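You operate a simulated robot arm through the tools that you are given. There is no shell and no other tool.

The job below is to be done with a simulated robot arm. You get a single attempt, and the scene is never put back.

TASK
Stamp the coal notepad COPY in red ink and weigh it down.
Fine: one clear print in the middle, blotted before the brass paperweight goes on, no smudge; stamp and blotter go back; the other notepads stay blank. Set down upright: copy stamp, rocker blotter, brass paperweight.

Only the result counts: the job must be done as asked and must still hold three seconds after the hand-in. Knocking over, shifting, dropping, spilling or breaking anything else fails it.

THE ROBOT
A 7-joint arm with a two-finger parallel gripper, fixed in place. Base frame: the origin is at the foot of the arm, x ahead of it, y to its left, z up. Readings come in mm, rad, newtons and seconds.
With the tool pointing down near the work surface it reaches from about 340 to 860 mm from the base axis. Its first joint turns from -2.897 to 2.897 rad. Payload 3.43 kg.
Tool frame: the origin (TCP) lies between the finger pads and is the grasp point; the fingertips stand 34 mm ahead of it; z points along the fingers, y is the line along which they close. The gripper opens to 128 mm. The fingers are 24 mm wide and 12 mm thick; the gripper's body (48 by 130 mm) begins 96 mm behind the TCP.
Orientation is told as [roll, pitch, yaw] about the base's x, y, z axes, in that order, counted from this pose: with the fingers straight down and closing along the base's y, the tool's x points along the base's -x, its y along +y and its z along -z.

THE INTERFACE
- The arm moves only by the tool drive_tool. Its argument "targets" is a list of rows, each an object of numbers (a shift or turn left out is 0, a gripper value left out holds the last): "gripper": the gripper command, from -1 (fully open) to 1 (shut), values between in proportion; "tx", "ty", "tz": the shift along the tool's x, y, z in units of 250 mm (1.0 is 250 mm); "rx", "ry", "rz": the turn, a rotation vector about the tool's x, y, z in units of 45 degrees (1.0 is 45 degrees). In form: [{"gripper": .., "tx": .., "ty": .., "tz": .., "rx": .., "ry": .., "rz": ..}, ...]. A call has 1 to 20 rows; each row is the pose to reach, as a shift and turn from the pose commanded when the call began, along the tool's axes at that moment. A call with a number of a shift or a turn outside -1 to 1 is refused whole. Each row takes 0.2 s and may step no farther than 50 mm and 0.15 rad from the row before; otherwise, or with a gripper value out of range, the whole call is refused. A pose out of reach is approached as far as the arm can. The call stops where the force on the tool passes 40 N (or 10 N more than at its start, if that is more) or the arm is blocked; 0.2 s more then pass. The fingers move at their own pace (about 153 mm/s each) and stop on an object; they squeeze with about 35 N. The grip force told is the motor's: it shows also when the fingers shut on nothing. Time passes only in rows, and 0.2 s behind the last, so rows that repeat a pose let the fingers close. The reply holds the time, the measured pose of the TCP, the force on the tool along the base axes, the opening and the grip force, in the units named above and with some noise, with the torque about the TCP (base axes, N m) and any sound that the robot's microphone picked up.
- Cameras (640 x 400 px; columns grow to the right, rows downward): "scene" is fixed at [399.5, 500.8, 1368.6]; the picture's right is [0.83, 0.56, 0.00], its down [0.46, -0.68, -0.57] and it looks along [-0.32, 0.47, -0.82] (base axes); focal length 330 px, centre (320, 200). "wrist" rides on the gripper at [76, -11, -160] in the tool frame; the picture's right is [0.15, 0.99, 0.00], its down [-0.88, 0.13, -0.46] and it looks along [-0.45, 0.07, 0.89] (tool axes); focal length 234 px, centre (320, 200). There is no depth. A picture from a camera that has moved, and an enlarged one, comes with that camera's place and axes in the base frame and with its lens.
- grab_frame(camera): a new picture of that camera. No time passes.
- zoom(camera, box): a new picture of the part [left, top, right, bottom] of that camera's present view, enlarged. No time passes.
- close_job(): hands the job in; it is judged then, once.

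Nothing tells you positions but the pictures and the camera data. Unless the task says otherwise, let go and move clear before handing in.

The tools are called after "Request:" by a JSON object that holds its "op" and its "data". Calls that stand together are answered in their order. drive_tool: Moves the arm, as the interface text tells. Its arguments: {"type":"object","properties":{"targets":{"type":"array"}},"required":["targets"]} The other tools are called the same way: grab_frame (camera) takes a picture; zoom (camera, box) takes an enlarged picture of a part of a camera's view; close_job () hands the job in.

At the start:

```text
time: 0.0
eef_pos: [50.2, 622.2, 1065.0]
tool_rot: [0.001, 0.002, 0.001]
ft_force: [0.1, 0.3, 0.9]
moment: [0.02, 0.02, 0.03]
opening: 127.7
finger_force: 0.0
```

scene: 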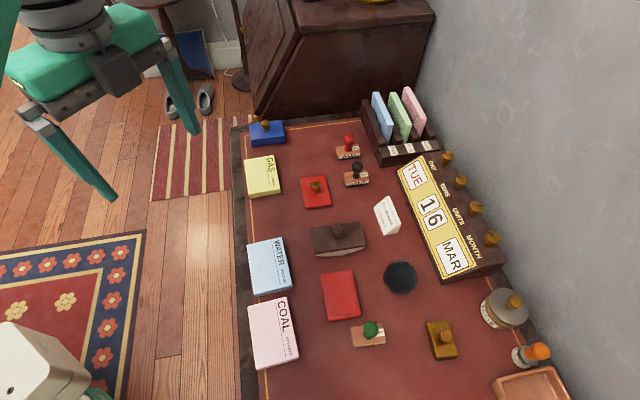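
wrist: 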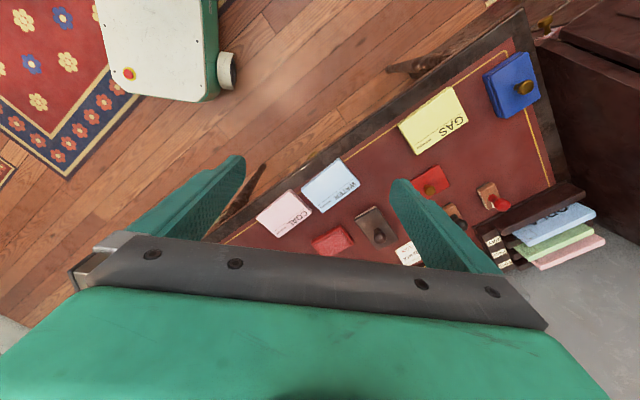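

I see a desk with three notepads (gas, water, coal), several stamps, ink pads, a rocker blotter and a brass weight. I'll enlarge parts of the view first to identify each item.

Request:
{"op": "zoom", "data": {"camera": "scene", "box": [230, 230, 400, 400]}}

Request:
{"op": "zoom", "data": {"camera": "scene", "box": [230, 110, 400, 230]}}

Request:
{"op": "zoom", "data": {"camera": "scene", "box": [370, 230, 580, 400]}}

Request:
{"op": "zoom", "data": {"camera": "scene", "box": [330, 120, 410, 190]}}

```text
2.35 times, centred on (315, 315) of scene
camera zoom: at [399.5, 500.8, 1368.6], right [0.83, 0.56, 0.0], down [0.46, -0.68, -0.57], along [-0.32, 0.47, -0.82], focal length 775 px, centre (332, -71)
```

zoom: 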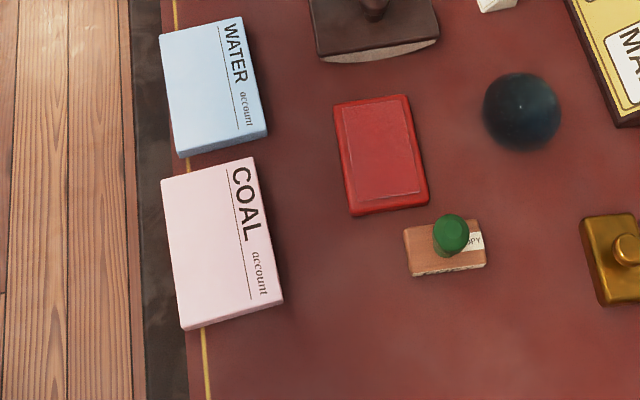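

```text
3.33 times, centred on (315, 170) of scene
camera zoom: at [399.5, 500.8, 1368.6], right [0.83, 0.56, 0.0], down [0.46, -0.68, -0.57], along [-0.32, 0.47, -0.82], focal length 1098 px, centre (337, 300)
```

zoom: 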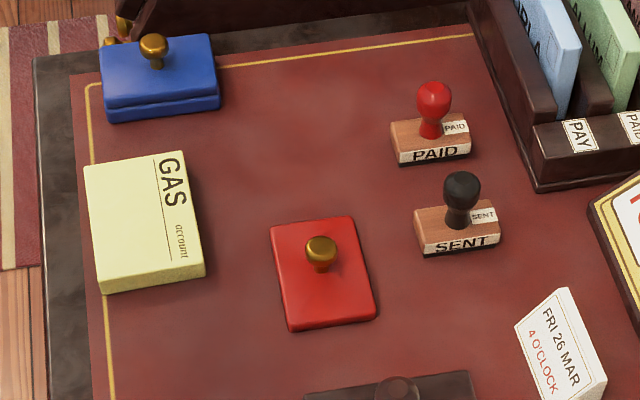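

```text
2.35 times, centred on (475, 315) of scene
camera zoom: at [399.5, 500.8, 1368.6], right [0.83, 0.56, 0.0], down [0.46, -0.68, -0.57], along [-0.32, 0.47, -0.82], focal length 775 px, centre (-45, -71)
```

zoom: 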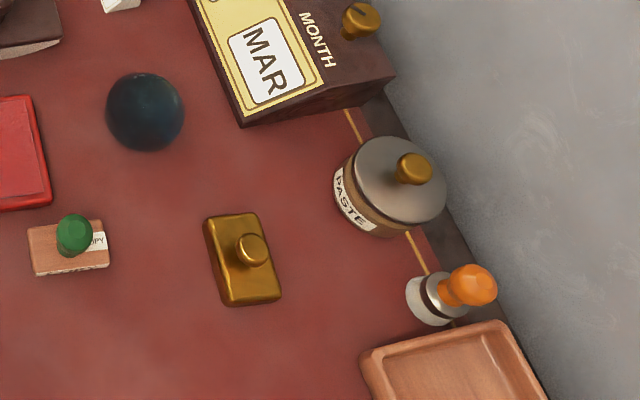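

```text
5.71 times, centred on (370, 155) of scene
camera zoom: at [399.5, 500.8, 1368.6], right [0.83, 0.56, 0.0], down [0.46, -0.68, -0.57], along [-0.32, 0.47, -0.82], focal length 1883 px, centre (34, 457)
```

zoom: 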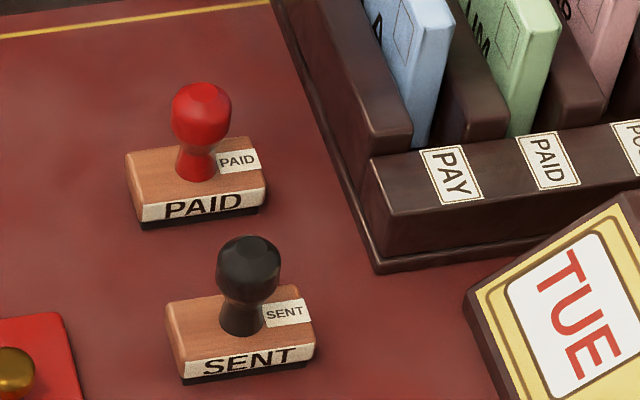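

The red ink pad is open at about (316, 695), with its lid lying separately. The coal pad is near (253, 568) with its top at z≈760, the COPY stamp near (394, 660), the blotter near (250, 787) and the brass weight near (504, 723). I'll move over the desk with the wrist camera for better positions.

Request:
{"op": "drive_tool", "data": {"targets": [{"gripper": -1, "tx": -0.14, "ty": 0.02, "tz": 0.04}, {"tx": -0.28, "ty": 0.04, "tz": 0.08}, {"tx": -0.42, "ty": 0.06, "tz": 0.12}, {"tx": -0.56, "ty": 0.08, "tz": 0.16}, {"tx": -0.7, "ty": 0.1, "tz": 0.2}, {"tx": -0.8, "ty": 0.112, "tz": 0.26}, {"tx": -0.8, "ty": 0.112, "tz": 0.26}]}}

Request:
{"op": "grab_frame", "data": {"camera": "wrist"}}

Request:
{"op": "grab_frame", "data": {"camera": "scene"}}

```text
time: 1.6
eef_pos: [251.4, 648.8, 1000.7]
tool_rot: [-0.001, -0.001, 0.0]
ft_force: [0.0, -0.2, -0.4]
moment: [0.0, 0.03, -0.01]
opening: 127.8
finger_force: 0.0
```

```text
taken
camera wrist: at [175.0, 636.9, 1160.2], right [-0.15, 0.99, 0.0], down [0.88, 0.13, 0.46], along [0.45, 0.07, -0.89], focal length 234 px, centre (320, 200)
```

wrist: 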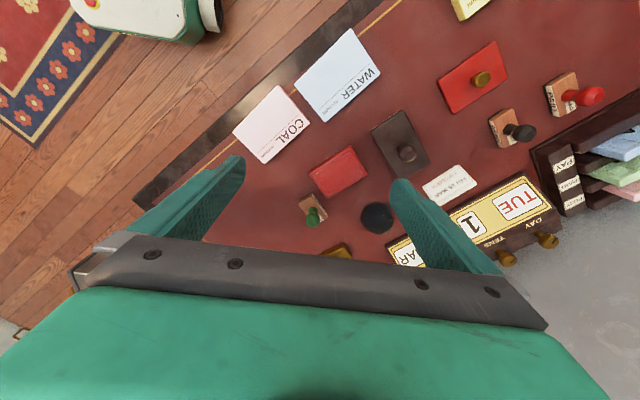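

```text
taken
```

scene: 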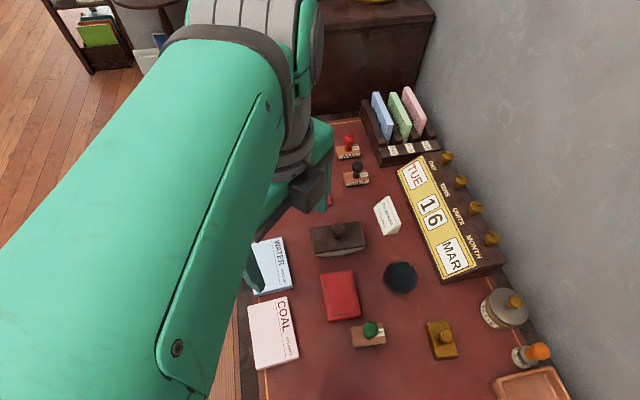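

The view is closer now, and the desk items sit at about 30–35° to the base axes. I'll enlarge the wrist view to measure more precisely.

Request:
{"op": "zoom", "data": {"camera": "wrist", "box": [220, 60, 460, 270]}}

Request:
{"op": "zoom", "data": {"camera": "scene", "box": [240, 250, 400, 400]}}

Request:
{"op": "zoom", "data": {"camera": "scene", "box": [300, 210, 480, 370]}}

```text
1.90 times, centred on (340, 165) of wrist
camera zoom: at [175.0, 636.9, 1160.2], right [-0.15, 0.99, 0.0], down [0.88, 0.13, 0.46], along [0.45, 0.07, -0.89], focal length 446 px, centre (282, 267)
```

zoom: 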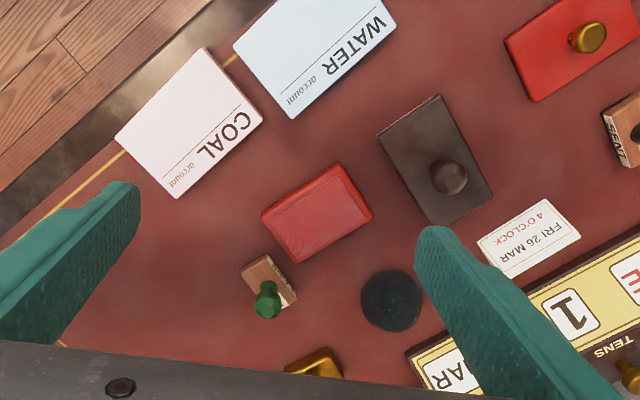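

```text
2.67 times, centred on (320, 325) of scene
camera zoom: at [399.5, 500.8, 1368.6], right [0.83, 0.56, 0.0], down [0.46, -0.68, -0.57], along [-0.32, 0.47, -0.82], focal length 879 px, centre (320, -133)
```

zoom: 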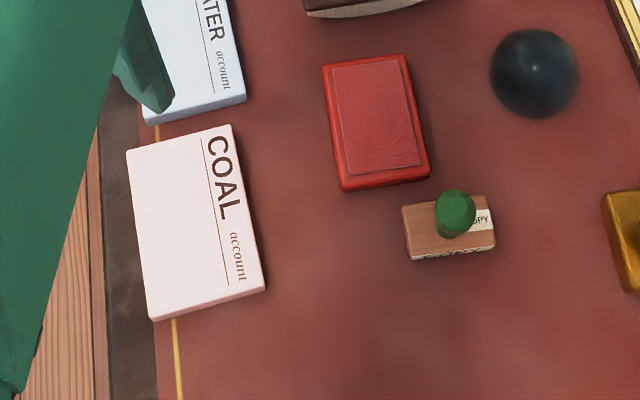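

```text
2.50 times, centred on (390, 290) of scene
camera zoom: at [399.5, 500.8, 1368.6], right [0.83, 0.56, 0.0], down [0.46, -0.68, -0.57], along [-0.32, 0.47, -0.82], focal length 824 px, centre (145, -25)
```

zoom: 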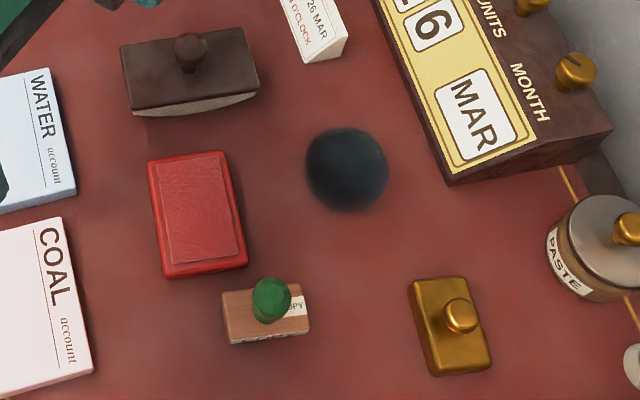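

Combining the two views gives the coal pad centre at about (254, 570) with its top at z≈771. The stamp's ball handle is near (393, 658, 800), the blotter knob near (252, 784, 808) and the paperweight near (502, 721). Next I'll turn about 42° and hover over the COPY stamp.

Request:
{"op": "drive_tool", "data": {"targets": [{"gripper": -1, "tx": -0.094, "ty": 0.006, "tz": 0.067, "rz": -0.155}, {"tx": -0.188, "ty": 0.012, "tz": 0.134, "rz": -0.31}, {"tx": -0.282, "ty": 0.018, "tz": 0.201, "rz": -0.465}, {"tx": -0.376, "ty": 0.024, "tz": 0.268, "rz": -0.62}, {"tx": -0.47, "ty": 0.03, "tz": 0.335, "rz": -0.775}, {"tx": -0.566, "ty": 0.037, "tz": 0.403, "rz": -0.933}, {"gripper": 0.2, "tx": -0.566, "ty": 0.037, "tz": 0.403, "rz": -0.933}, {"tx": -0.566, "ty": 0.037, "tz": 0.403, "rz": -0.933}]}}

Request:
{"op": "grab_frame", "data": {"camera": "wrist"}}

Request:
{"op": "grab_frame", "data": {"camera": "scene"}}

```text
time: 3.4
eef_pos: [391.8, 658.2, 899.5]
tool_rot: [0.0, 0.0, 0.733]
ft_force: [0.4, 0.2, 0.0]
moment: [0.0, 0.02, 0.0]
opening: 51.4
finger_force: 0.1
```

```text
taken
camera wrist: at [343.3, 599.2, 1059.5], right [-0.77, 0.64, 0.0], down [0.57, 0.69, 0.46], along [0.29, 0.35, -0.89], focal length 234 px, centre (320, 200)
```

wrist: 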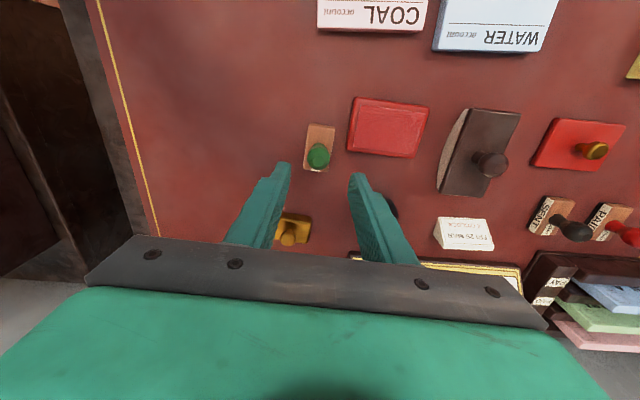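

```text
taken
```

scene: 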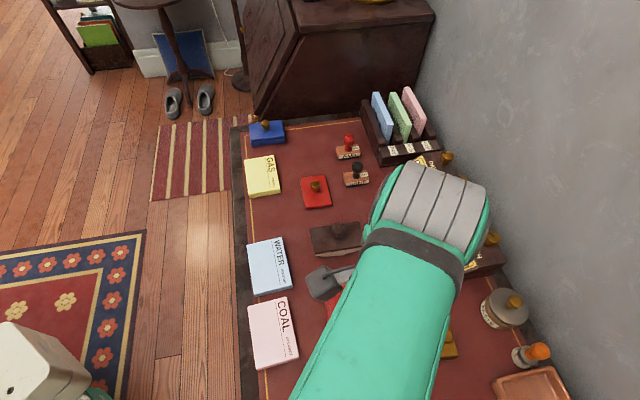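

The wrist camera now sees the stamp, pads and paperweight. I'll zoom in on the stamp and its surroundings.

Request:
{"op": "zoom", "data": {"camera": "wrist", "box": [270, 85, 450, 195]}}

Request:
{"op": "zoom", "data": {"camera": "wrist", "box": [420, 90, 600, 205]}}

Request:
{"op": "zoom", "data": {"camera": "wrist", "box": [250, 160, 400, 260]}}

```text
3.56 times, centred on (360, 140) of wrist
camera zoom: at [343.3, 599.2, 1059.5], right [-0.77, 0.64, 0.0], down [0.57, 0.69, 0.46], along [0.29, 0.35, -0.89], focal length 833 px, centre (178, 413)
```

zoom: 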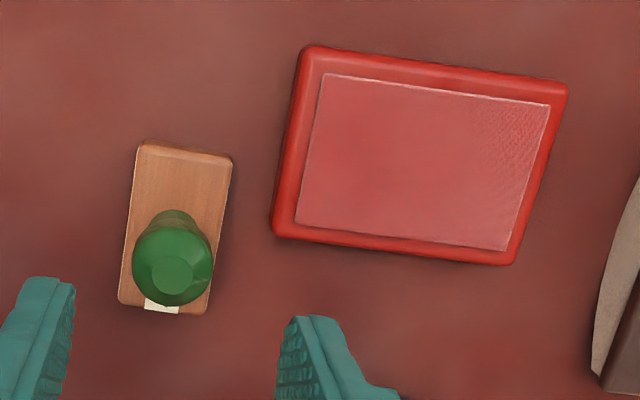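

```text
3.48 times, centred on (510, 148) of wrist
camera zoom: at [343.3, 599.2, 1059.5], right [-0.77, 0.64, 0.0], down [0.57, 0.69, 0.46], along [0.29, 0.35, -0.89], focal length 814 px, centre (-341, 383)
```

zoom: 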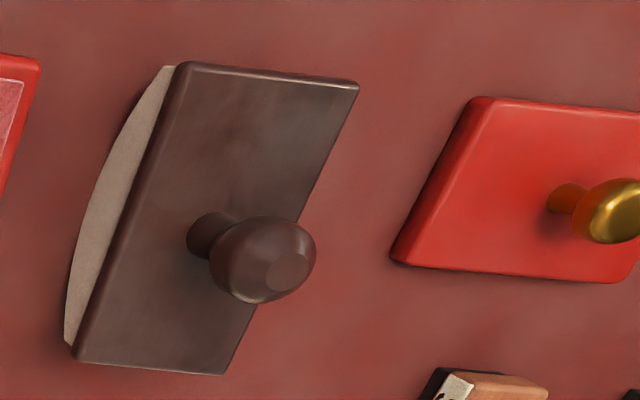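

```text
4.00 times, centred on (325, 210) of wrist
camera zoom: at [343.3, 599.2, 1059.5], right [-0.77, 0.64, 0.0], down [0.57, 0.69, 0.46], along [0.29, 0.35, -0.89], focal length 937 px, centre (300, 160)
```

zoom: 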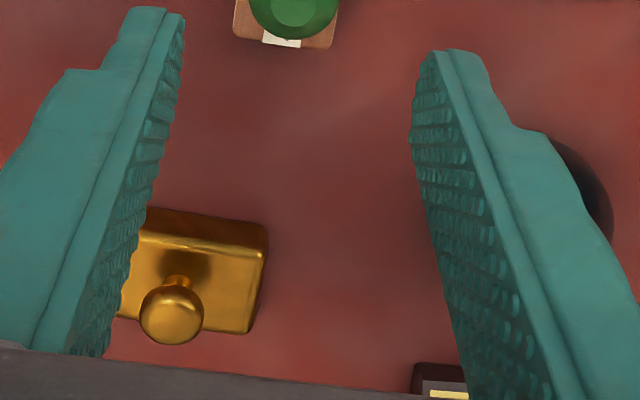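

The stamp block measures about 56×32 mm with its long axis at 42°. The ink surface is only about 76×49 mm with its long axis at 133°, so the stamp has to turn 90° for inking. I'll grasp the handle with the gripper at yaw ≈132° so that both inking and printing can be done near 45°. First I'll check that this yaw is reachable.

Request:
{"op": "drive_tool", "data": {"targets": [{"gripper": 0.2, "rz": -0.167}, {"rz": -0.334}, {"rz": -0.501}, {"rz": -0.668}, {"rz": -0.835}, {"rz": -1.0}, {"rz": -1.0}]}}

Request:
{"op": "drive_tool", "data": {"targets": [{"gripper": 0.2, "rz": -0.167}, {"rz": -0.334}, {"rz": -0.501}, {"rz": -0.668}, {"rz": -0.835}, {"rz": -1.0}, {"rz": -1.0}]}}

Request:
{"op": "grab_frame", "data": {"camera": "wrist"}}

Request:
{"op": "grab_frame", "data": {"camera": "scene"}}

```text
time: 5.0
eef_pos: [392.1, 658.3, 899.6]
tool_rot: [-0.001, -0.001, 1.518]
ft_force: [0.7, 1.1, 0.2]
moment: [0.0, 0.01, 0.0]
opening: 51.2
finger_force: 0.2
```

```text
time: 6.6
eef_pos: [423.0, 630.6, 908.2]
tool_rot: [-0.138, -0.104, 1.679]
ft_force: [-0.2, -0.5, 0.2]
moment: [0.02, 0.01, 0.02]
opening: 51.3
finger_force: 0.1
out of reach, approached as far as the arm can: row 1, 2, 3, 4, 5, 6, 7
```

```text
taken
camera wrist: at [421.5, 538.7, 1059.0], right [-0.96, -0.24, -0.15], down [-0.28, 0.81, 0.52], along [0.0, 0.54, -0.84], focal length 234 px, centre (320, 200)
```

wrist: 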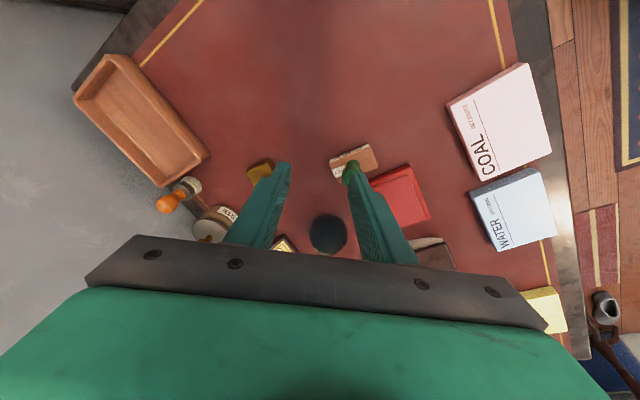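

```text
taken
```

scene: 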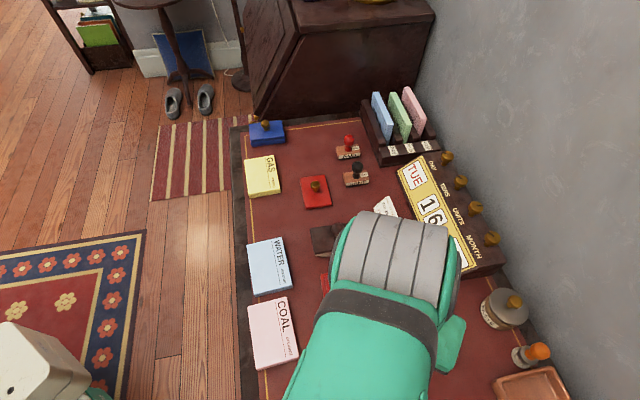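

That yaw hits a wrist limit, but the negative direction should be free. I'll turn back and grasp the stamp at yaw ≈42° instead, then turn −90° for inking and printing.

Request:
{"op": "drive_tool", "data": {"targets": [{"gripper": 0.2, "rz": 0.167}, {"rz": 0.334}, {"rz": 0.501}, {"rz": 0.668}, {"rz": 0.835}, {"rz": 1.0}, {"rz": 1.0}]}}

```text
time: 8.2
eef_pos: [421.9, 630.4, 909.0]
tool_rot: [-0.022, -0.172, 0.886]
ft_force: [-0.4, -0.3, -0.4]
moment: [0.02, -0.03, -0.01]
opening: 51.1
finger_force: 0.1
```

The yaw is back near 51° with a leftover tilt from the limit. I'll level the tool and re-centre it above the stamp.

Request:
{"op": "drive_tool", "data": {"targets": [{"gripper": 0.2, "tx": -0.0005, "ty": 0.053, "tz": 0.01, "rx": -0.004, "ry": 0.0737, "rz": 0.0612}, {"tx": -0.001, "ty": 0.106, "tz": 0.02, "rx": -0.008, "ry": 0.1473, "rz": 0.1223}, {"tx": -0.0016, "ty": 0.159, "tz": 0.0313, "rx": -0.0121, "ry": 0.221, "rz": 0.1835}, {"tx": -0.0016, "ty": 0.159, "tz": 0.0313, "rx": -0.0121, "ry": 0.221, "rz": 0.1835}]}}

```text
time: 9.2
eef_pos: [392.6, 657.7, 899.2]
tool_rot: [-0.002, 0.003, 0.742]
ft_force: [-0.3, 0.2, 0.2]
moment: [-0.02, 0.0, -0.04]
opening: 51.0
finger_force: 0.1
```

The tool is level above the stamp. I'll lower it a bit and look again to fix the handle's height and centre.

Request:
{"op": "drive_tool", "data": {"targets": [{"gripper": 0.2, "tz": 0.08}, {"tz": 0.16}, {"tz": 0.16}]}}

Request:
{"op": "grab_frame", "data": {"camera": "wrist"}}

Request:
{"op": "zoom", "data": {"camera": "wrist", "box": [250, 100, 400, 220]}}

```text
time: 10.0
eef_pos: [395.0, 657.4, 859.3]
tool_rot: [-0.001, 0.002, 0.742]
ft_force: [0.7, -0.7, 0.1]
moment: [-0.02, 0.0, -0.01]
opening: 51.1
finger_force: 0.1
```

```text
taken
camera wrist: at [344.8, 598.5, 1019.4], right [-0.78, 0.63, 0.0], down [0.56, 0.69, 0.45], along [0.29, 0.35, -0.89], focal length 234 px, centre (320, 200)
```

wrist: 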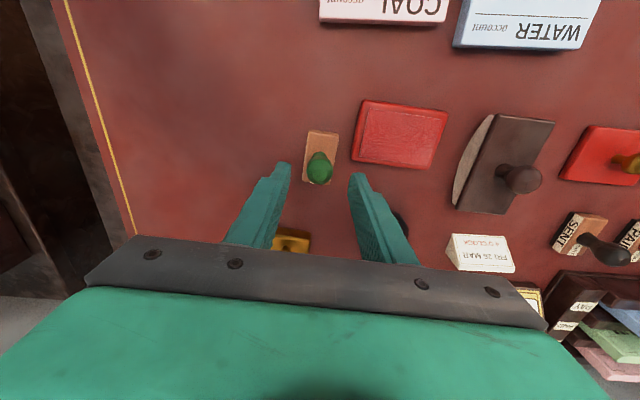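

```text
3.33 times, centred on (325, 160) of wrist
camera zoom: at [344.8, 598.5, 1019.4], right [-0.78, 0.63, 0.0], down [0.56, 0.69, 0.45], along [0.29, 0.35, -0.89], focal length 781 px, centre (303, 333)
```

zoom: 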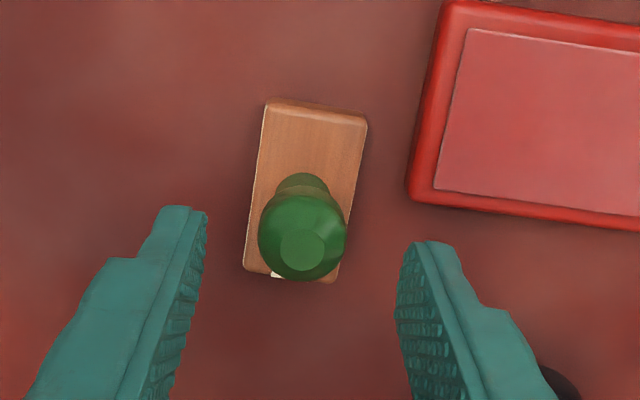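

The ball handle is centred at about (393.2, 657.6) with its centre at z≈809, and the tool is right above it. I'll descend and close on the ball.

Request:
{"op": "drive_tool", "data": {"targets": [{"gripper": 0.2, "tz": 0.06}, {"tz": 0.12}, {"tz": 0.172}, {"tz": 0.172}]}}

Request:
{"op": "grab_frame", "data": {"camera": "wrist"}}

Request:
{"op": "zoom", "data": {"camera": "scene", "box": [300, 250, 440, 380]}}

```text
time: 11.0
eef_pos: [393.2, 658.1, 816.9]
tool_rot: [-0.001, 0.003, 0.741]
ft_force: [0.3, -0.4, 0.1]
moment: [-0.01, 0.03, 0.01]
opening: 51.3
finger_force: 0.1
```

```text
taken
camera wrist: at [343.4, 598.4, 976.8], right [-0.78, 0.63, 0.0], down [0.56, 0.69, 0.45], along [0.29, 0.35, -0.89], focal length 234 px, centre (320, 200)
```

wrist: 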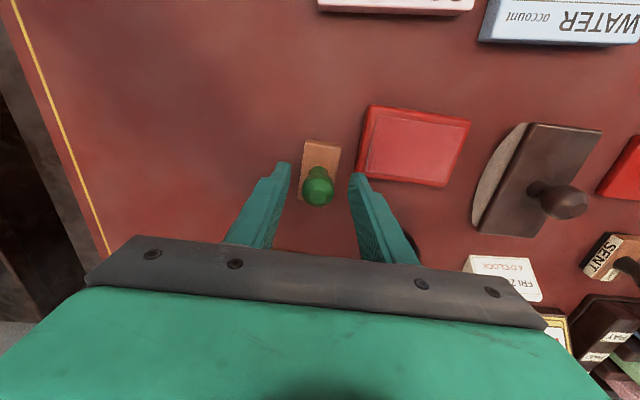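

```text
3.08 times, centred on (370, 315) of scene
camera zoom: at [399.5, 500.8, 1368.6], right [0.83, 0.56, 0.0], down [0.46, -0.68, -0.57], along [-0.32, 0.47, -0.82], focal length 1014 px, centre (166, -154)
```

zoom: 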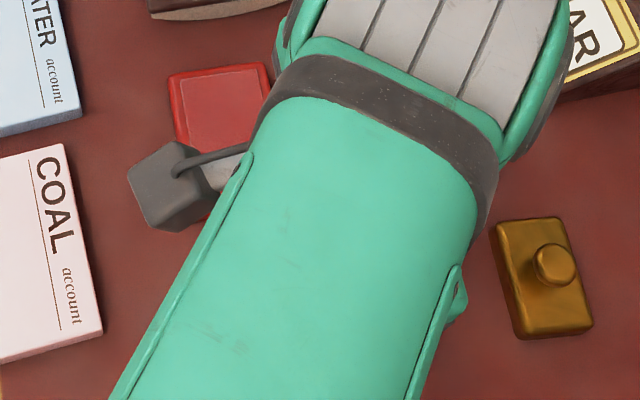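

The fingers straddle the ball handle. I'll zoom in to check centring before closing.

Request:
{"op": "zoom", "data": {"camera": "wrist", "box": [260, 130, 380, 230]}}

```text
4.00 times, centred on (320, 180) of wrist
camera zoom: at [343.4, 598.4, 976.8], right [-0.78, 0.63, 0.0], down [0.56, 0.69, 0.45], along [0.29, 0.35, -0.89], focal length 937 px, centre (320, 280)
```

zoom: 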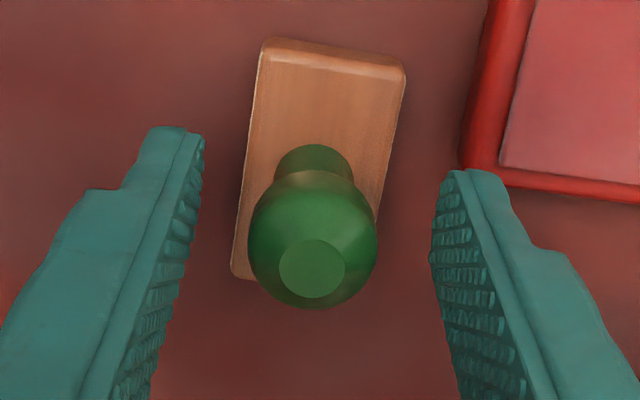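

The ball is well centred between the fingers, about 1 mm off. I'll close the gripper on it.

Request:
{"op": "drive_tool", "data": {"targets": [{"gripper": 0.2, "ty": -0.004}, {"gripper": 0.5, "ty": -0.004}, {"gripper": 0.8, "ty": -0.004}, {"gripper": 0.8, "ty": -0.004}, {"gripper": 0.8, "ty": -0.004}]}}

Request:
{"op": "zoom", "data": {"camera": "wrist", "box": [260, 130, 380, 230]}}

```text
time: 12.2
eef_pos: [392.6, 657.1, 816.7]
tool_rot: [-0.001, 0.002, 0.741]
ft_force: [1.1, -0.6, -0.1]
moment: [0.02, -0.02, 0.01]
opening: 23.1
finger_force: 34.7
```

```text
4.00 times, centred on (320, 180) of wrist
camera zoom: at [344.4, 597.8, 976.9], right [-0.78, 0.63, 0.0], down [0.56, 0.69, 0.45], along [0.29, 0.35, -0.89], focal length 937 px, centre (320, 280)
```

zoom: 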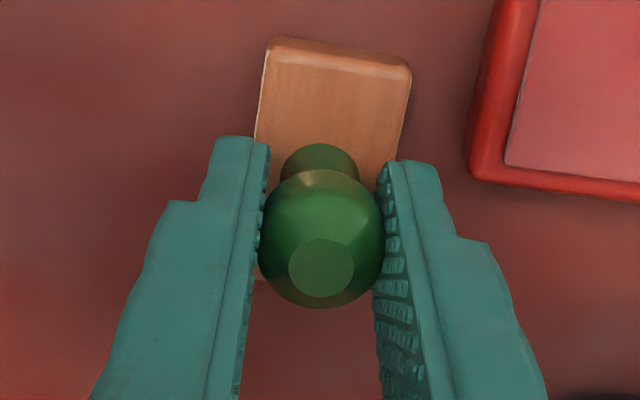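

I'm gripping the ball at 23 mm opening. I'll lift it straight up and check that it hangs level.

Request:
{"op": "drive_tool", "data": {"targets": [{"gripper": 0.8, "tz": -0.02}, {"tz": -0.08}, {"tz": -0.16}, {"tz": -0.24}, {"tz": -0.24}]}}

Request:
{"op": "zoom", "data": {"camera": "wrist", "box": [240, 110, 400, 230]}}

Request:
{"op": "zoom", "data": {"camera": "scene", "box": [240, 210, 460, 370]}}

```text
time: 13.4
eef_pos: [392.6, 656.5, 877.2]
tool_rot: [-0.002, 0.001, 0.741]
ft_force: [0.1, -1.6, -1.0]
moment: [-0.01, 0.01, 0.01]
opening: 23.3
finger_force: 35.2
```

```text
3.33 times, centred on (320, 170) of wrist
camera zoom: at [345.2, 598.0, 1037.4], right [-0.78, 0.63, 0.0], down [0.56, 0.69, 0.45], along [0.29, 0.35, -0.89], focal length 781 px, centre (320, 300)
```

zoom: 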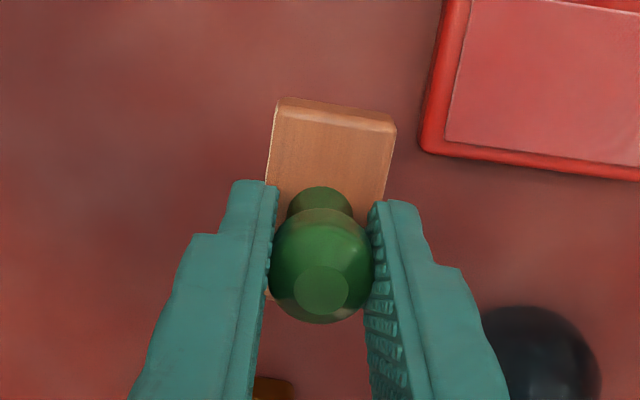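

```text
2.50 times, centred on (350, 290) of scene
camera zoom: at [399.5, 500.8, 1368.6], right [0.83, 0.56, 0.0], down [0.46, -0.68, -0.57], along [-0.32, 0.47, -0.82], focal length 824 px, centre (245, -25)
```

zoom: 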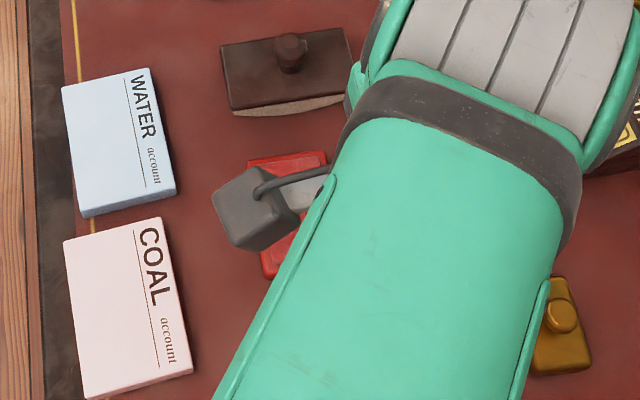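

The stamp is held level. I'll rotate it −89° and carry it above the red ink pad, whose centre I take as (315.6, 693.9).

Request:
{"op": "drive_tool", "data": {"targets": [{"gripper": 0.8, "rz": 0.143}, {"rz": 0.286}, {"rz": 0.429}, {"rz": 0.572}, {"rz": 0.715}, {"rz": 0.858}, {"rz": 1.0}, {"rz": 1.0}]}}

Request:
{"op": "drive_tool", "data": {"targets": [{"gripper": 0.8, "rz": 0.14, "tx": 0.045, "ty": 0.019}, {"rz": 0.28, "tx": 0.09, "ty": 0.038}, {"rz": 0.42, "tx": 0.135, "ty": 0.057}, {"rz": 0.56, "tx": 0.18, "ty": 0.076}, {"rz": 0.7, "tx": 0.225, "ty": 0.095}, {"rz": 0.84, "tx": 0.27, "ty": 0.114}, {"rz": 0.977, "tx": 0.315, "ty": 0.134}, {"rz": 0.977, "tx": 0.315, "ty": 0.134}]}}

Request:
{"op": "grab_frame", "data": {"camera": "wrist"}}

Request:
{"op": "zoom", "data": {"camera": "wrist", "box": [240, 90, 420, 230]}}

Request:
{"op": "grab_frame", "data": {"camera": "scene"}}

```text
time: 15.2
eef_pos: [394.3, 657.6, 877.0]
tool_rot: [-0.002, 0.001, -0.045]
ft_force: [0.6, -0.1, -0.6]
moment: [0.0, 0.0, -0.01]
opening: 23.6
finger_force: 34.9
```

```text
time: 17.0
eef_pos: [316.2, 694.0, 877.9]
tool_rot: [-0.004, -0.001, -0.814]
ft_force: [-0.5, -0.2, -0.5]
moment: [0.02, -0.02, 0.01]
opening: 23.4
finger_force: 35.2
```

```text
taken
camera wrist: at [255.7, 741.8, 1036.6], right [0.62, 0.79, 0.0], down [0.7, -0.55, 0.46], along [0.36, -0.28, -0.89], focal length 234 px, centre (320, 200)
```

wrist: 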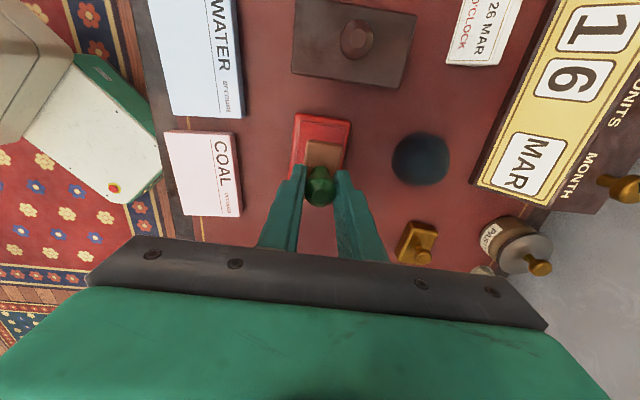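

```text
2.86 times, centred on (330, 160) of wrist
camera zoom: at [255.7, 741.8, 1036.6], right [0.62, 0.79, 0.0], down [0.7, -0.55, 0.46], along [0.36, -0.28, -0.89], focal length 669 px, centre (291, 314)
```

zoom: 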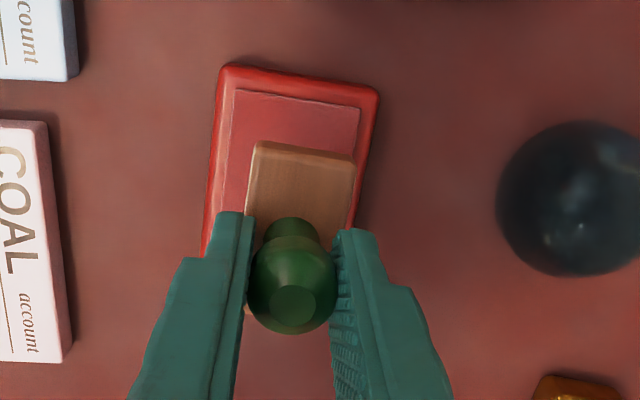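

```text
taken
```

scene: 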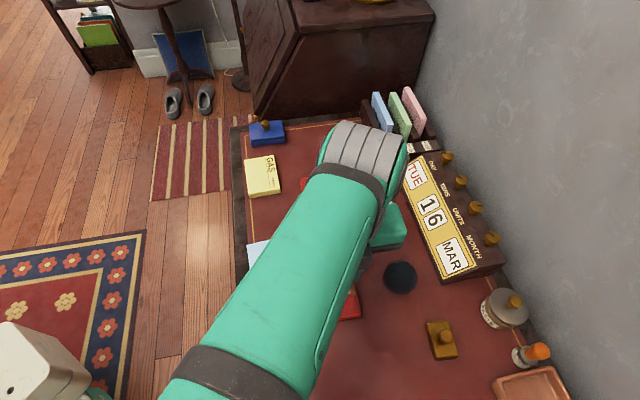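

The stamp is aligned over the ink pad. Three-view triangulation puts the ink surface at z≈776, centred near (316, 691). I'll make a small correction and lower toward it.

Request:
{"op": "drive_tool", "data": {"targets": [{"gripper": 0.8, "tx": -0.01, "ty": -0.008, "tz": 0.04}, {"tx": -0.01, "ty": -0.008, "tz": 0.08}, {"tx": -0.01, "ty": -0.008, "tz": 0.12}, {"tx": -0.01, "ty": -0.008, "tz": 0.14}, {"tx": -0.01, "ty": -0.008, "tz": 0.14}]}}

Request:
{"op": "zoom", "data": {"camera": "wrist", "box": [240, 90, 420, 230]}}

```text
time: 18.2
eef_pos: [316.3, 691.4, 842.0]
tool_rot: [-0.001, -0.003, -0.812]
ft_force: [-0.1, 0.3, -0.6]
moment: [-0.03, 0.02, -0.01]
opening: 23.5
finger_force: 35.0
```

```text
2.86 times, centred on (330, 160) of wrist
camera zoom: at [255.9, 738.7, 1001.2], right [0.62, 0.79, 0.0], down [0.7, -0.55, 0.46], along [0.36, -0.28, -0.89], focal length 669 px, centre (291, 314)
```

zoom: 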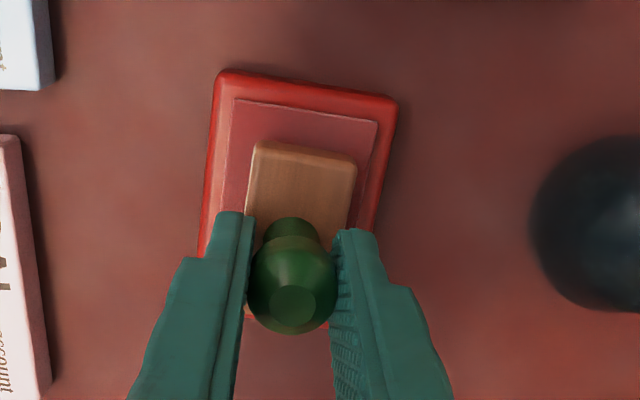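

It's nicely centred over the ink. I'll lower in 1 mm steps and watch for contact force.

Request:
{"op": "drive_tool", "data": {"targets": [{"gripper": 0.8, "tz": 0.004}, {"tz": 0.008}, {"tz": 0.012}, {"tz": 0.016}, {"tz": 0.02}]}}

```text
time: 19.4
eef_pos: [317.3, 691.9, 837.7]
tool_rot: [-0.002, -0.001, -0.813]
ft_force: [-0.5, 0.2, -0.4]
moment: [0.04, 0.0, -0.01]
opening: 23.6
finger_force: 35.3
```

Request:
{"op": "drive_tool", "data": {"targets": [{"gripper": 0.8, "tz": 0.004}, {"tz": 0.008}, {"tz": 0.012}, {"tz": 0.012}]}}

```text
time: 20.4
eef_pos: [316.7, 691.7, 837.2]
tool_rot: [0.001, 0.0, -0.812]
ft_force: [0.6, -5.2, 30.9]
moment: [-0.03, -0.02, -0.01]
opening: 23.4
finger_force: 35.0
```

The stamp pressed onto the ink with about 31 N. I'll lift straight up and then head for the coal pad.

Request:
{"op": "drive_tool", "data": {"targets": [{"gripper": 0.8, "tz": -0.02}, {"tz": -0.08}, {"tz": -0.16}, {"tz": -0.24}, {"tz": -0.24}]}}

Request:
{"op": "grab_frame", "data": {"camera": "wrist"}}

Request:
{"op": "zoom", "data": {"camera": "scene", "box": [240, 250, 400, 400]}}

```text
time: 21.6
eef_pos: [316.0, 691.7, 894.5]
tool_rot: [0.0, -0.002, -0.811]
ft_force: [-0.4, -1.1, -0.9]
moment: [-0.01, 0.01, 0.02]
opening: 23.7
finger_force: 35.6
```

```text
taken
camera wrist: at [255.8, 738.6, 1053.8], right [0.62, 0.79, 0.0], down [0.7, -0.55, 0.46], along [0.36, -0.28, -0.89], focal length 234 px, centre (320, 200)
```

wrist: 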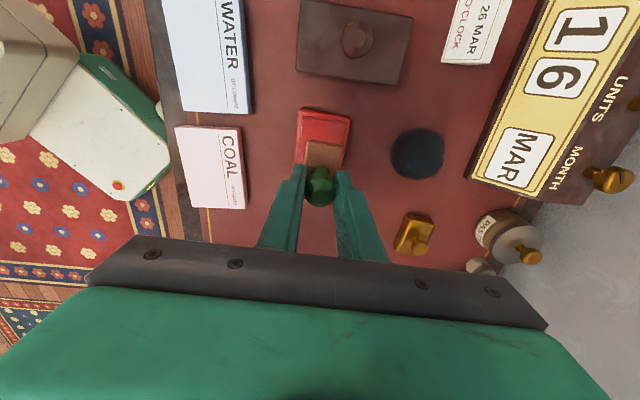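

```text
2.67 times, centred on (320, 325) of scene
camera zoom: at [399.5, 500.8, 1368.6], right [0.83, 0.56, 0.0], down [0.46, -0.68, -0.57], along [-0.32, 0.47, -0.82], focal length 879 px, centre (320, -133)
```

zoom: 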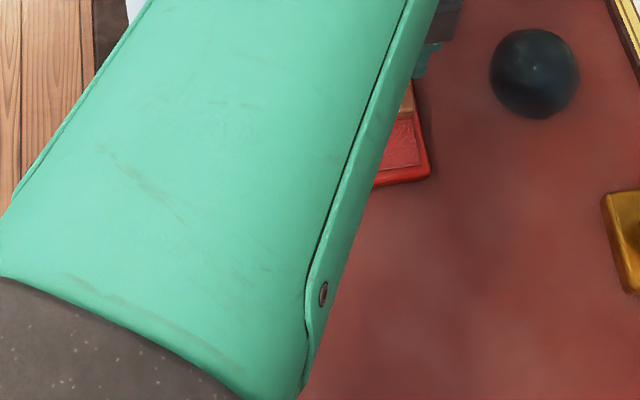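

I'll zoom in on the coal pad from this angle to refine its centre and height.

Request:
{"op": "zoom", "data": {"camera": "wrist", "box": [160, 110, 280, 220]}}

```text
3.64 times, centred on (220, 165) of wrist
camera zoom: at [255.8, 738.6, 1053.8], right [0.62, 0.79, 0.0], down [0.7, -0.55, 0.46], along [0.36, -0.28, -0.89], focal length 852 px, centre (684, 327)
```

zoom: 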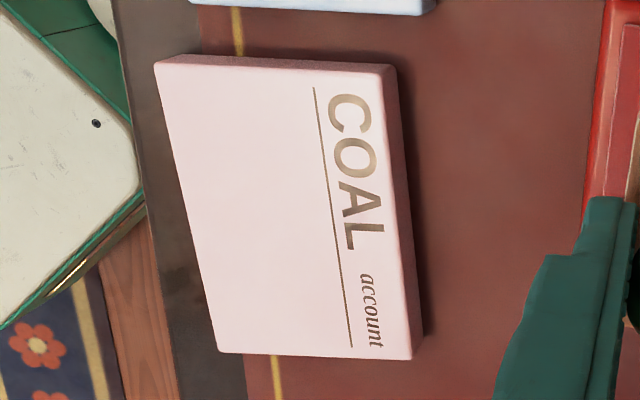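

Three views agree that the coal pad centre is (253.6, 569.6), its top is at z≈774 and its long axis lies at −41.6°. I'll carry the inked stamp above that point and align its yaw to −0.726.

Request:
{"op": "drive_tool", "data": {"targets": [{"gripper": 0.8, "tx": -0.036, "ty": -0.103, "rz": -0.022}, {"tx": -0.072, "ty": -0.206, "rz": -0.044}, {"tx": -0.109, "ty": -0.309, "rz": -0.066}, {"tx": -0.145, "ty": -0.412, "rz": -0.088}, {"tx": -0.181, "ty": -0.515, "rz": -0.11}, {"tx": -0.181, "ty": -0.515, "rz": -0.11}, {"tx": -0.181, "ty": -0.515, "rz": -0.11}]}}

Request:
{"op": "grab_frame", "data": {"camera": "wrist"}}

Request:
{"op": "zoom", "data": {"camera": "wrist", "box": [220, 80, 420, 240]}}

Request:
{"op": "grab_frame", "data": {"camera": "scene"}}

```text
time: 23.2
eef_pos: [254.5, 570.0, 893.7]
tool_rot: [-0.001, -0.002, -0.726]
ft_force: [0.0, 0.2, -0.5]
moment: [0.0, 0.01, 0.02]
opening: 23.4
finger_force: 35.0
```

```text
taken
camera wrist: at [190.2, 611.9, 1053.3], right [0.55, 0.84, 0.0], down [0.75, -0.49, 0.46], along [0.38, -0.25, -0.89], focal length 234 px, centre (320, 200)
```

wrist: 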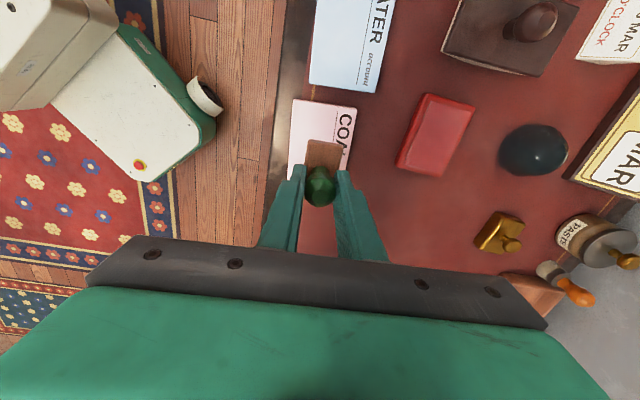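

```text
2.50 times, centred on (320, 160) of wrist
camera zoom: at [190.2, 611.9, 1053.3], right [0.55, 0.84, 0.0], down [0.75, -0.49, 0.46], along [0.38, -0.25, -0.89], focal length 585 px, centre (320, 300)
```

zoom: 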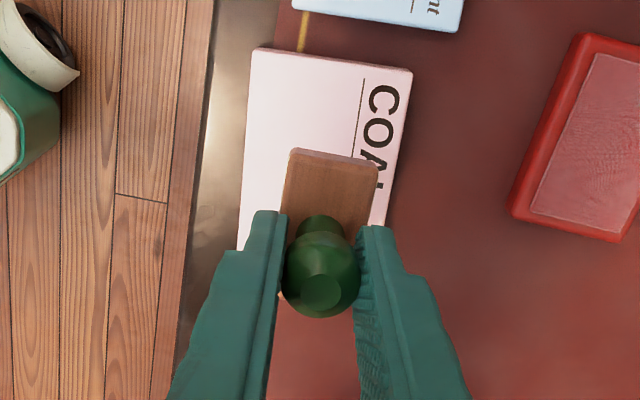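

```text
taken
```

scene: 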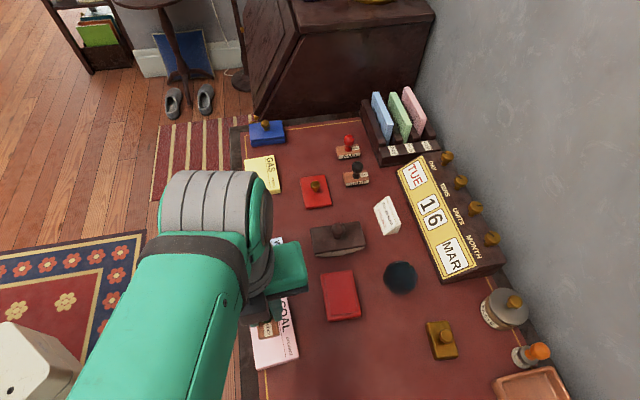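

The TCP is within about 1 mm of the pad centre. I'll descend to just above the surface.

Request:
{"op": "drive_tool", "data": {"targets": [{"gripper": 0.8, "tx": 0.002, "ty": -0.002, "tz": 0.05}, {"tx": 0.002, "ty": -0.002, "tz": 0.1}, {"tx": 0.002, "ty": -0.002, "tz": 0.15}, {"tx": 0.002, "ty": -0.002, "tz": 0.19}, {"tx": 0.002, "ty": -0.002, "tz": 0.206}, {"tx": 0.002, "ty": -0.002, "tz": 0.206}]}}

Request:
{"op": "zoom", "data": {"camera": "wrist", "box": [220, 80, 420, 240]}}

```text
time: 24.6
eef_pos: [254.1, 570.9, 842.0]
tool_rot: [-0.002, -0.003, -0.727]
ft_force: [0.1, -0.3, -1.3]
moment: [0.0, -0.02, 0.0]
opening: 23.3
finger_force: 35.1
```

```text
2.50 times, centred on (320, 160) of wrist
camera zoom: at [188.9, 611.7, 1002.3], right [0.55, 0.84, 0.0], down [0.75, -0.49, 0.46], along [0.38, -0.25, -0.89], focal length 585 px, centre (320, 300)
```

zoom: 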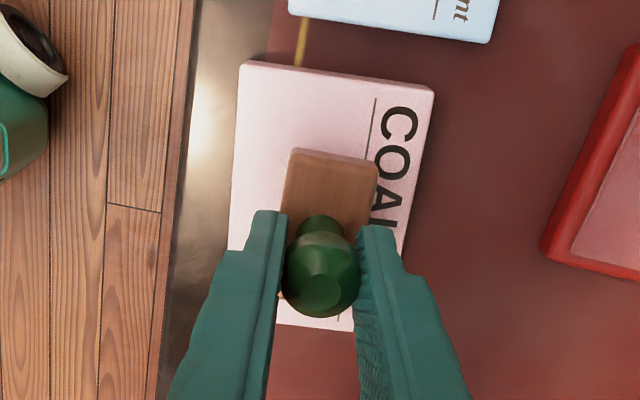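

Alignment is good. I'll lower in 1 mm steps.

Request:
{"op": "drive_tool", "data": {"targets": [{"gripper": 0.8, "tz": 0.004}, {"tz": 0.008}, {"tz": 0.012}, {"tz": 0.016}, {"tz": 0.02}, {"tz": 0.02}]}}

```text
time: 26.0
eef_pos: [252.6, 568.7, 836.9]
tool_rot: [-0.002, -0.002, -0.726]
ft_force: [1.2, -0.6, -0.5]
moment: [0.0, 0.01, 0.0]
opening: 23.0
finger_force: 35.5
```

Request:
{"op": "drive_tool", "data": {"targets": [{"gripper": 0.8, "tz": 0.004}, {"tz": 0.008}, {"tz": 0.008}]}}

```text
time: 26.8
eef_pos: [252.3, 569.8, 834.8]
tool_rot: [-0.001, -0.003, -0.724]
ft_force: [-0.9, 0.1, -1.2]
moment: [0.0, 0.0, -0.02]
opening: 23.2
finger_force: 35.3
```

Request:
{"op": "drive_tool", "data": {"targets": [{"gripper": 0.8, "tz": 0.004}, {"tz": 0.008}, {"tz": 0.008}]}}

```text
time: 27.6
eef_pos: [253.6, 570.3, 833.5]
tool_rot: [0.0, 0.001, -0.726]
ft_force: [1.8, -2.4, 17.0]
moment: [0.0, -0.04, 0.02]
opening: 23.2
finger_force: 34.8
```

The stamp is in contact at 17 N. I'll press slightly more, hold, and then lift straight off.

Request:
{"op": "drive_tool", "data": {"targets": [{"gripper": 0.8, "tz": 0.003}, {"tz": 0.003}, {"tz": 0.003}]}}

Request:
{"op": "drive_tool", "data": {"targets": [{"gripper": 0.8, "tz": -0.01}, {"tz": -0.03}, {"tz": -0.08}, {"tz": -0.16}, {"tz": -0.24}, {"tz": -0.32}, {"tz": -0.32}]}}

Request:
{"op": "zoom", "data": {"camera": "wrist", "box": [220, 80, 420, 240]}}

```text
time: 28.4
eef_pos: [253.7, 569.0, 834.6]
tool_rot: [0.002, 0.0, -0.724]
ft_force: [2.4, -0.8, 34.5]
moment: [0.03, 0.02, 0.03]
opening: 23.7
finger_force: 35.1
```

```text
time: 30.0
eef_pos: [253.1, 569.9, 911.7]
tool_rot: [-0.003, -0.001, -0.724]
ft_force: [-0.4, -1.0, -0.5]
moment: [-0.02, 0.0, 0.02]
opening: 23.1
finger_force: 35.0
```

```text
2.50 times, centred on (320, 160) of wrist
camera zoom: at [188.9, 611.5, 1072.3], right [0.55, 0.84, 0.0], down [0.75, -0.49, 0.46], along [0.38, -0.25, -0.89], focal length 585 px, centre (320, 300)
```

zoom: 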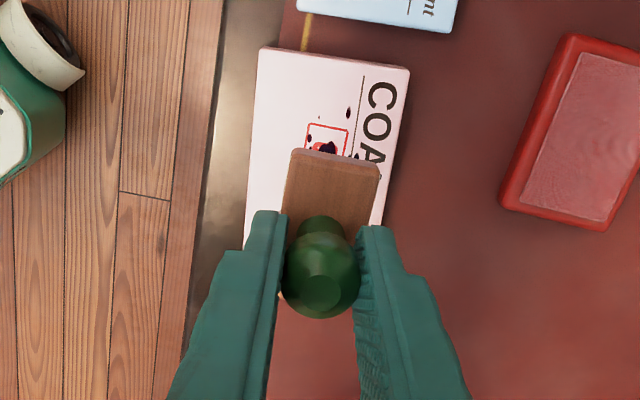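

The print is on the pad, with some dark, wet-looking beads around it that I'll examine once the view is clear. I'll carry the stamp back above its original spot.

Request:
{"op": "drive_tool", "data": {"targets": [{"gripper": 0.8, "tx": -0.013, "ty": 0.045, "rz": -0.133}, {"tx": -0.027, "ty": 0.09, "rz": -0.266}, {"tx": -0.04, "ty": 0.135, "rz": -0.399}, {"tx": -0.053, "ty": 0.181, "rz": -0.532}, {"tx": -0.067, "ty": 0.226, "rz": -0.665}, {"tx": -0.08, "ty": 0.271, "rz": -0.798}, {"tx": -0.093, "ty": 0.316, "rz": -0.93}, {"tx": -0.093, "ty": 0.316, "rz": -0.93}]}}

Request:
{"op": "drive_tool", "data": {"targets": [{"gripper": 0.8, "tx": -0.04, "ty": 0.025, "rz": -0.133}, {"tx": -0.08, "ty": 0.05, "rz": -0.266}, {"tx": -0.12, "ty": 0.074, "rz": -0.4}, {"tx": -0.16, "ty": 0.099, "rz": -0.534}, {"tx": -0.2, "ty": 0.124, "rz": -0.667}, {"tx": -0.24, "ty": 0.148, "rz": -0.8}, {"tx": -0.281, "ty": 0.173, "rz": -0.935}, {"tx": -0.281, "ty": 0.173, "rz": -0.935}]}}

Request:
{"op": "zoom", "data": {"camera": "scene", "box": [240, 290, 310, 375]}}

Request:
{"op": "grab_frame", "data": {"camera": "wrist"}}

```text
time: 31.8
eef_pos: [322.7, 613.0, 913.5]
tool_rot: [-0.002, 0.0, 0.005]
ft_force: [1.1, -0.7, 0.0]
moment: [-0.01, 0.01, -0.01]
opening: 23.1
finger_force: 35.2
```

```text
time: 33.6
eef_pos: [393.6, 657.6, 911.7]
tool_rot: [-0.001, 0.001, 0.74]
ft_force: [-0.1, -0.7, -0.8]
moment: [-0.01, 0.01, 0.0]
opening: 23.3
finger_force: 34.9
```

```text
4.71 times, centred on (275, 332) of scene
camera zoom: at [399.5, 500.8, 1368.6], right [0.83, 0.56, 0.0], down [0.46, -0.68, -0.57], along [-0.32, 0.47, -0.82], focal length 1551 px, centre (532, -424)
```

zoom: 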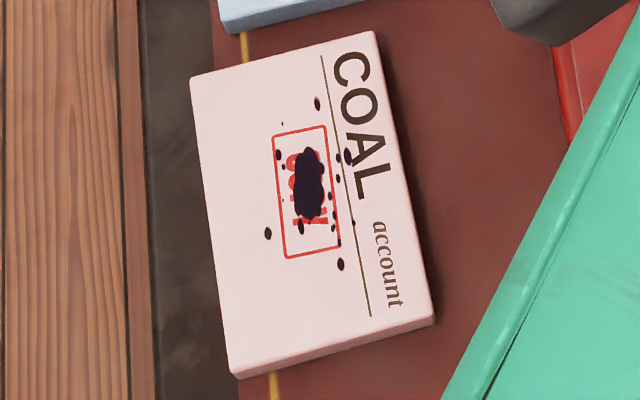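

```text
taken
camera wrist: at [345.1, 597.7, 1072.7], right [-0.78, 0.63, 0.0], down [0.56, 0.69, 0.45], along [0.29, 0.35, -0.89], focal length 234 px, centre (320, 200)
```

wrist: 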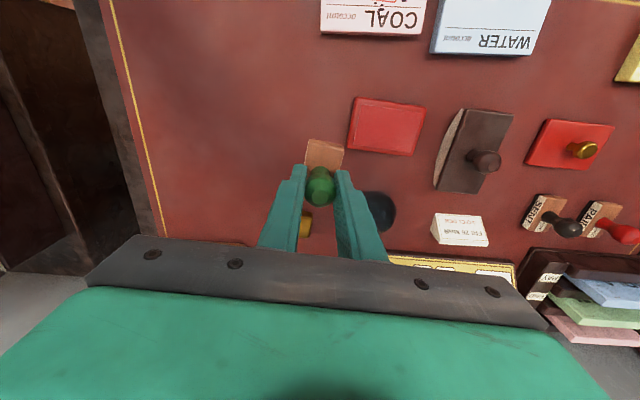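

The print frame reads fine, but there is a dark blot over it. I need a closer look before I do anything else.

Request:
{"op": "zoom", "data": {"camera": "scene", "box": [262, 305, 302, 350]}}

Request:
{"op": "grab_frame", "data": {"camera": "scene"}}

Request:
{"op": "zoom", "data": {"camera": "wrist", "box": [310, 0, 440, 70]}}

Request:
{"op": "zoom", "data": {"camera": "wrist", "box": [270, 90, 450, 240]}}

```text
8.89 times, centred on (282, 328) of scene
camera zoom: at [399.5, 500.8, 1368.6], right [0.83, 0.56, 0.0], down [0.46, -0.68, -0.57], along [-0.32, 0.47, -0.82], focal length 2929 px, centre (658, -933)
```

zoom: 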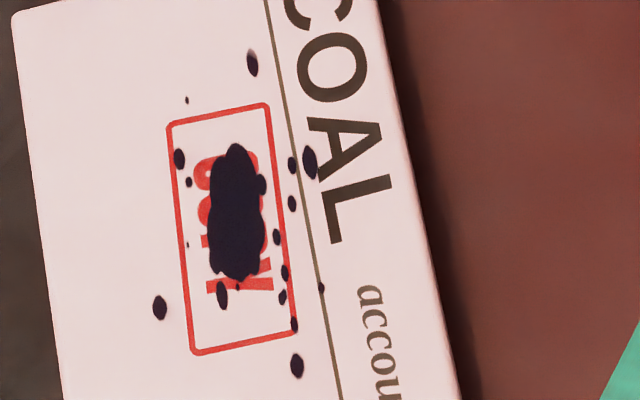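

```text
taken
```

scene: 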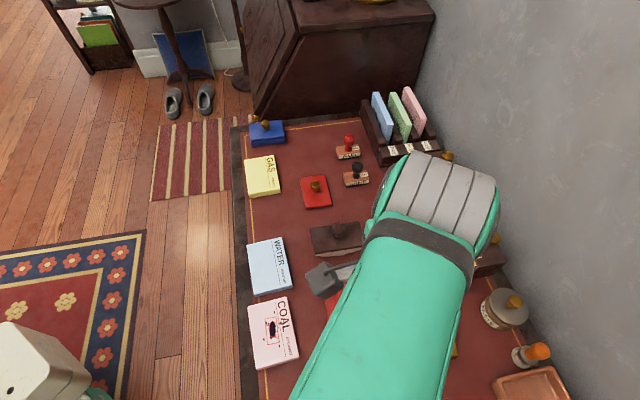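

```text
4.92 times, centred on (375, 35) of wrist
camera zoom: at [345.1, 597.7, 1072.7], right [-0.78, 0.63, 0.0], down [0.56, 0.69, 0.45], along [0.29, 0.35, -0.89], focal length 1153 px, centre (49, 1012)
```

zoom: 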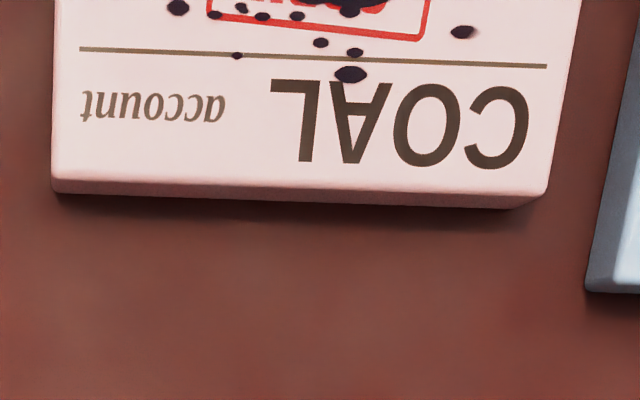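

```text
2.67 times, centred on (360, 165) of wrist
camera zoom: at [345.1, 597.7, 1072.7], right [-0.78, 0.63, 0.0], down [0.56, 0.69, 0.45], along [0.29, 0.35, -0.89], focal length 624 px, centre (213, 293)
```

zoom: 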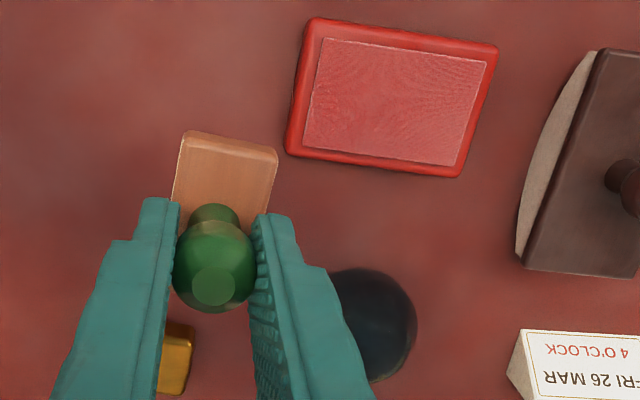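

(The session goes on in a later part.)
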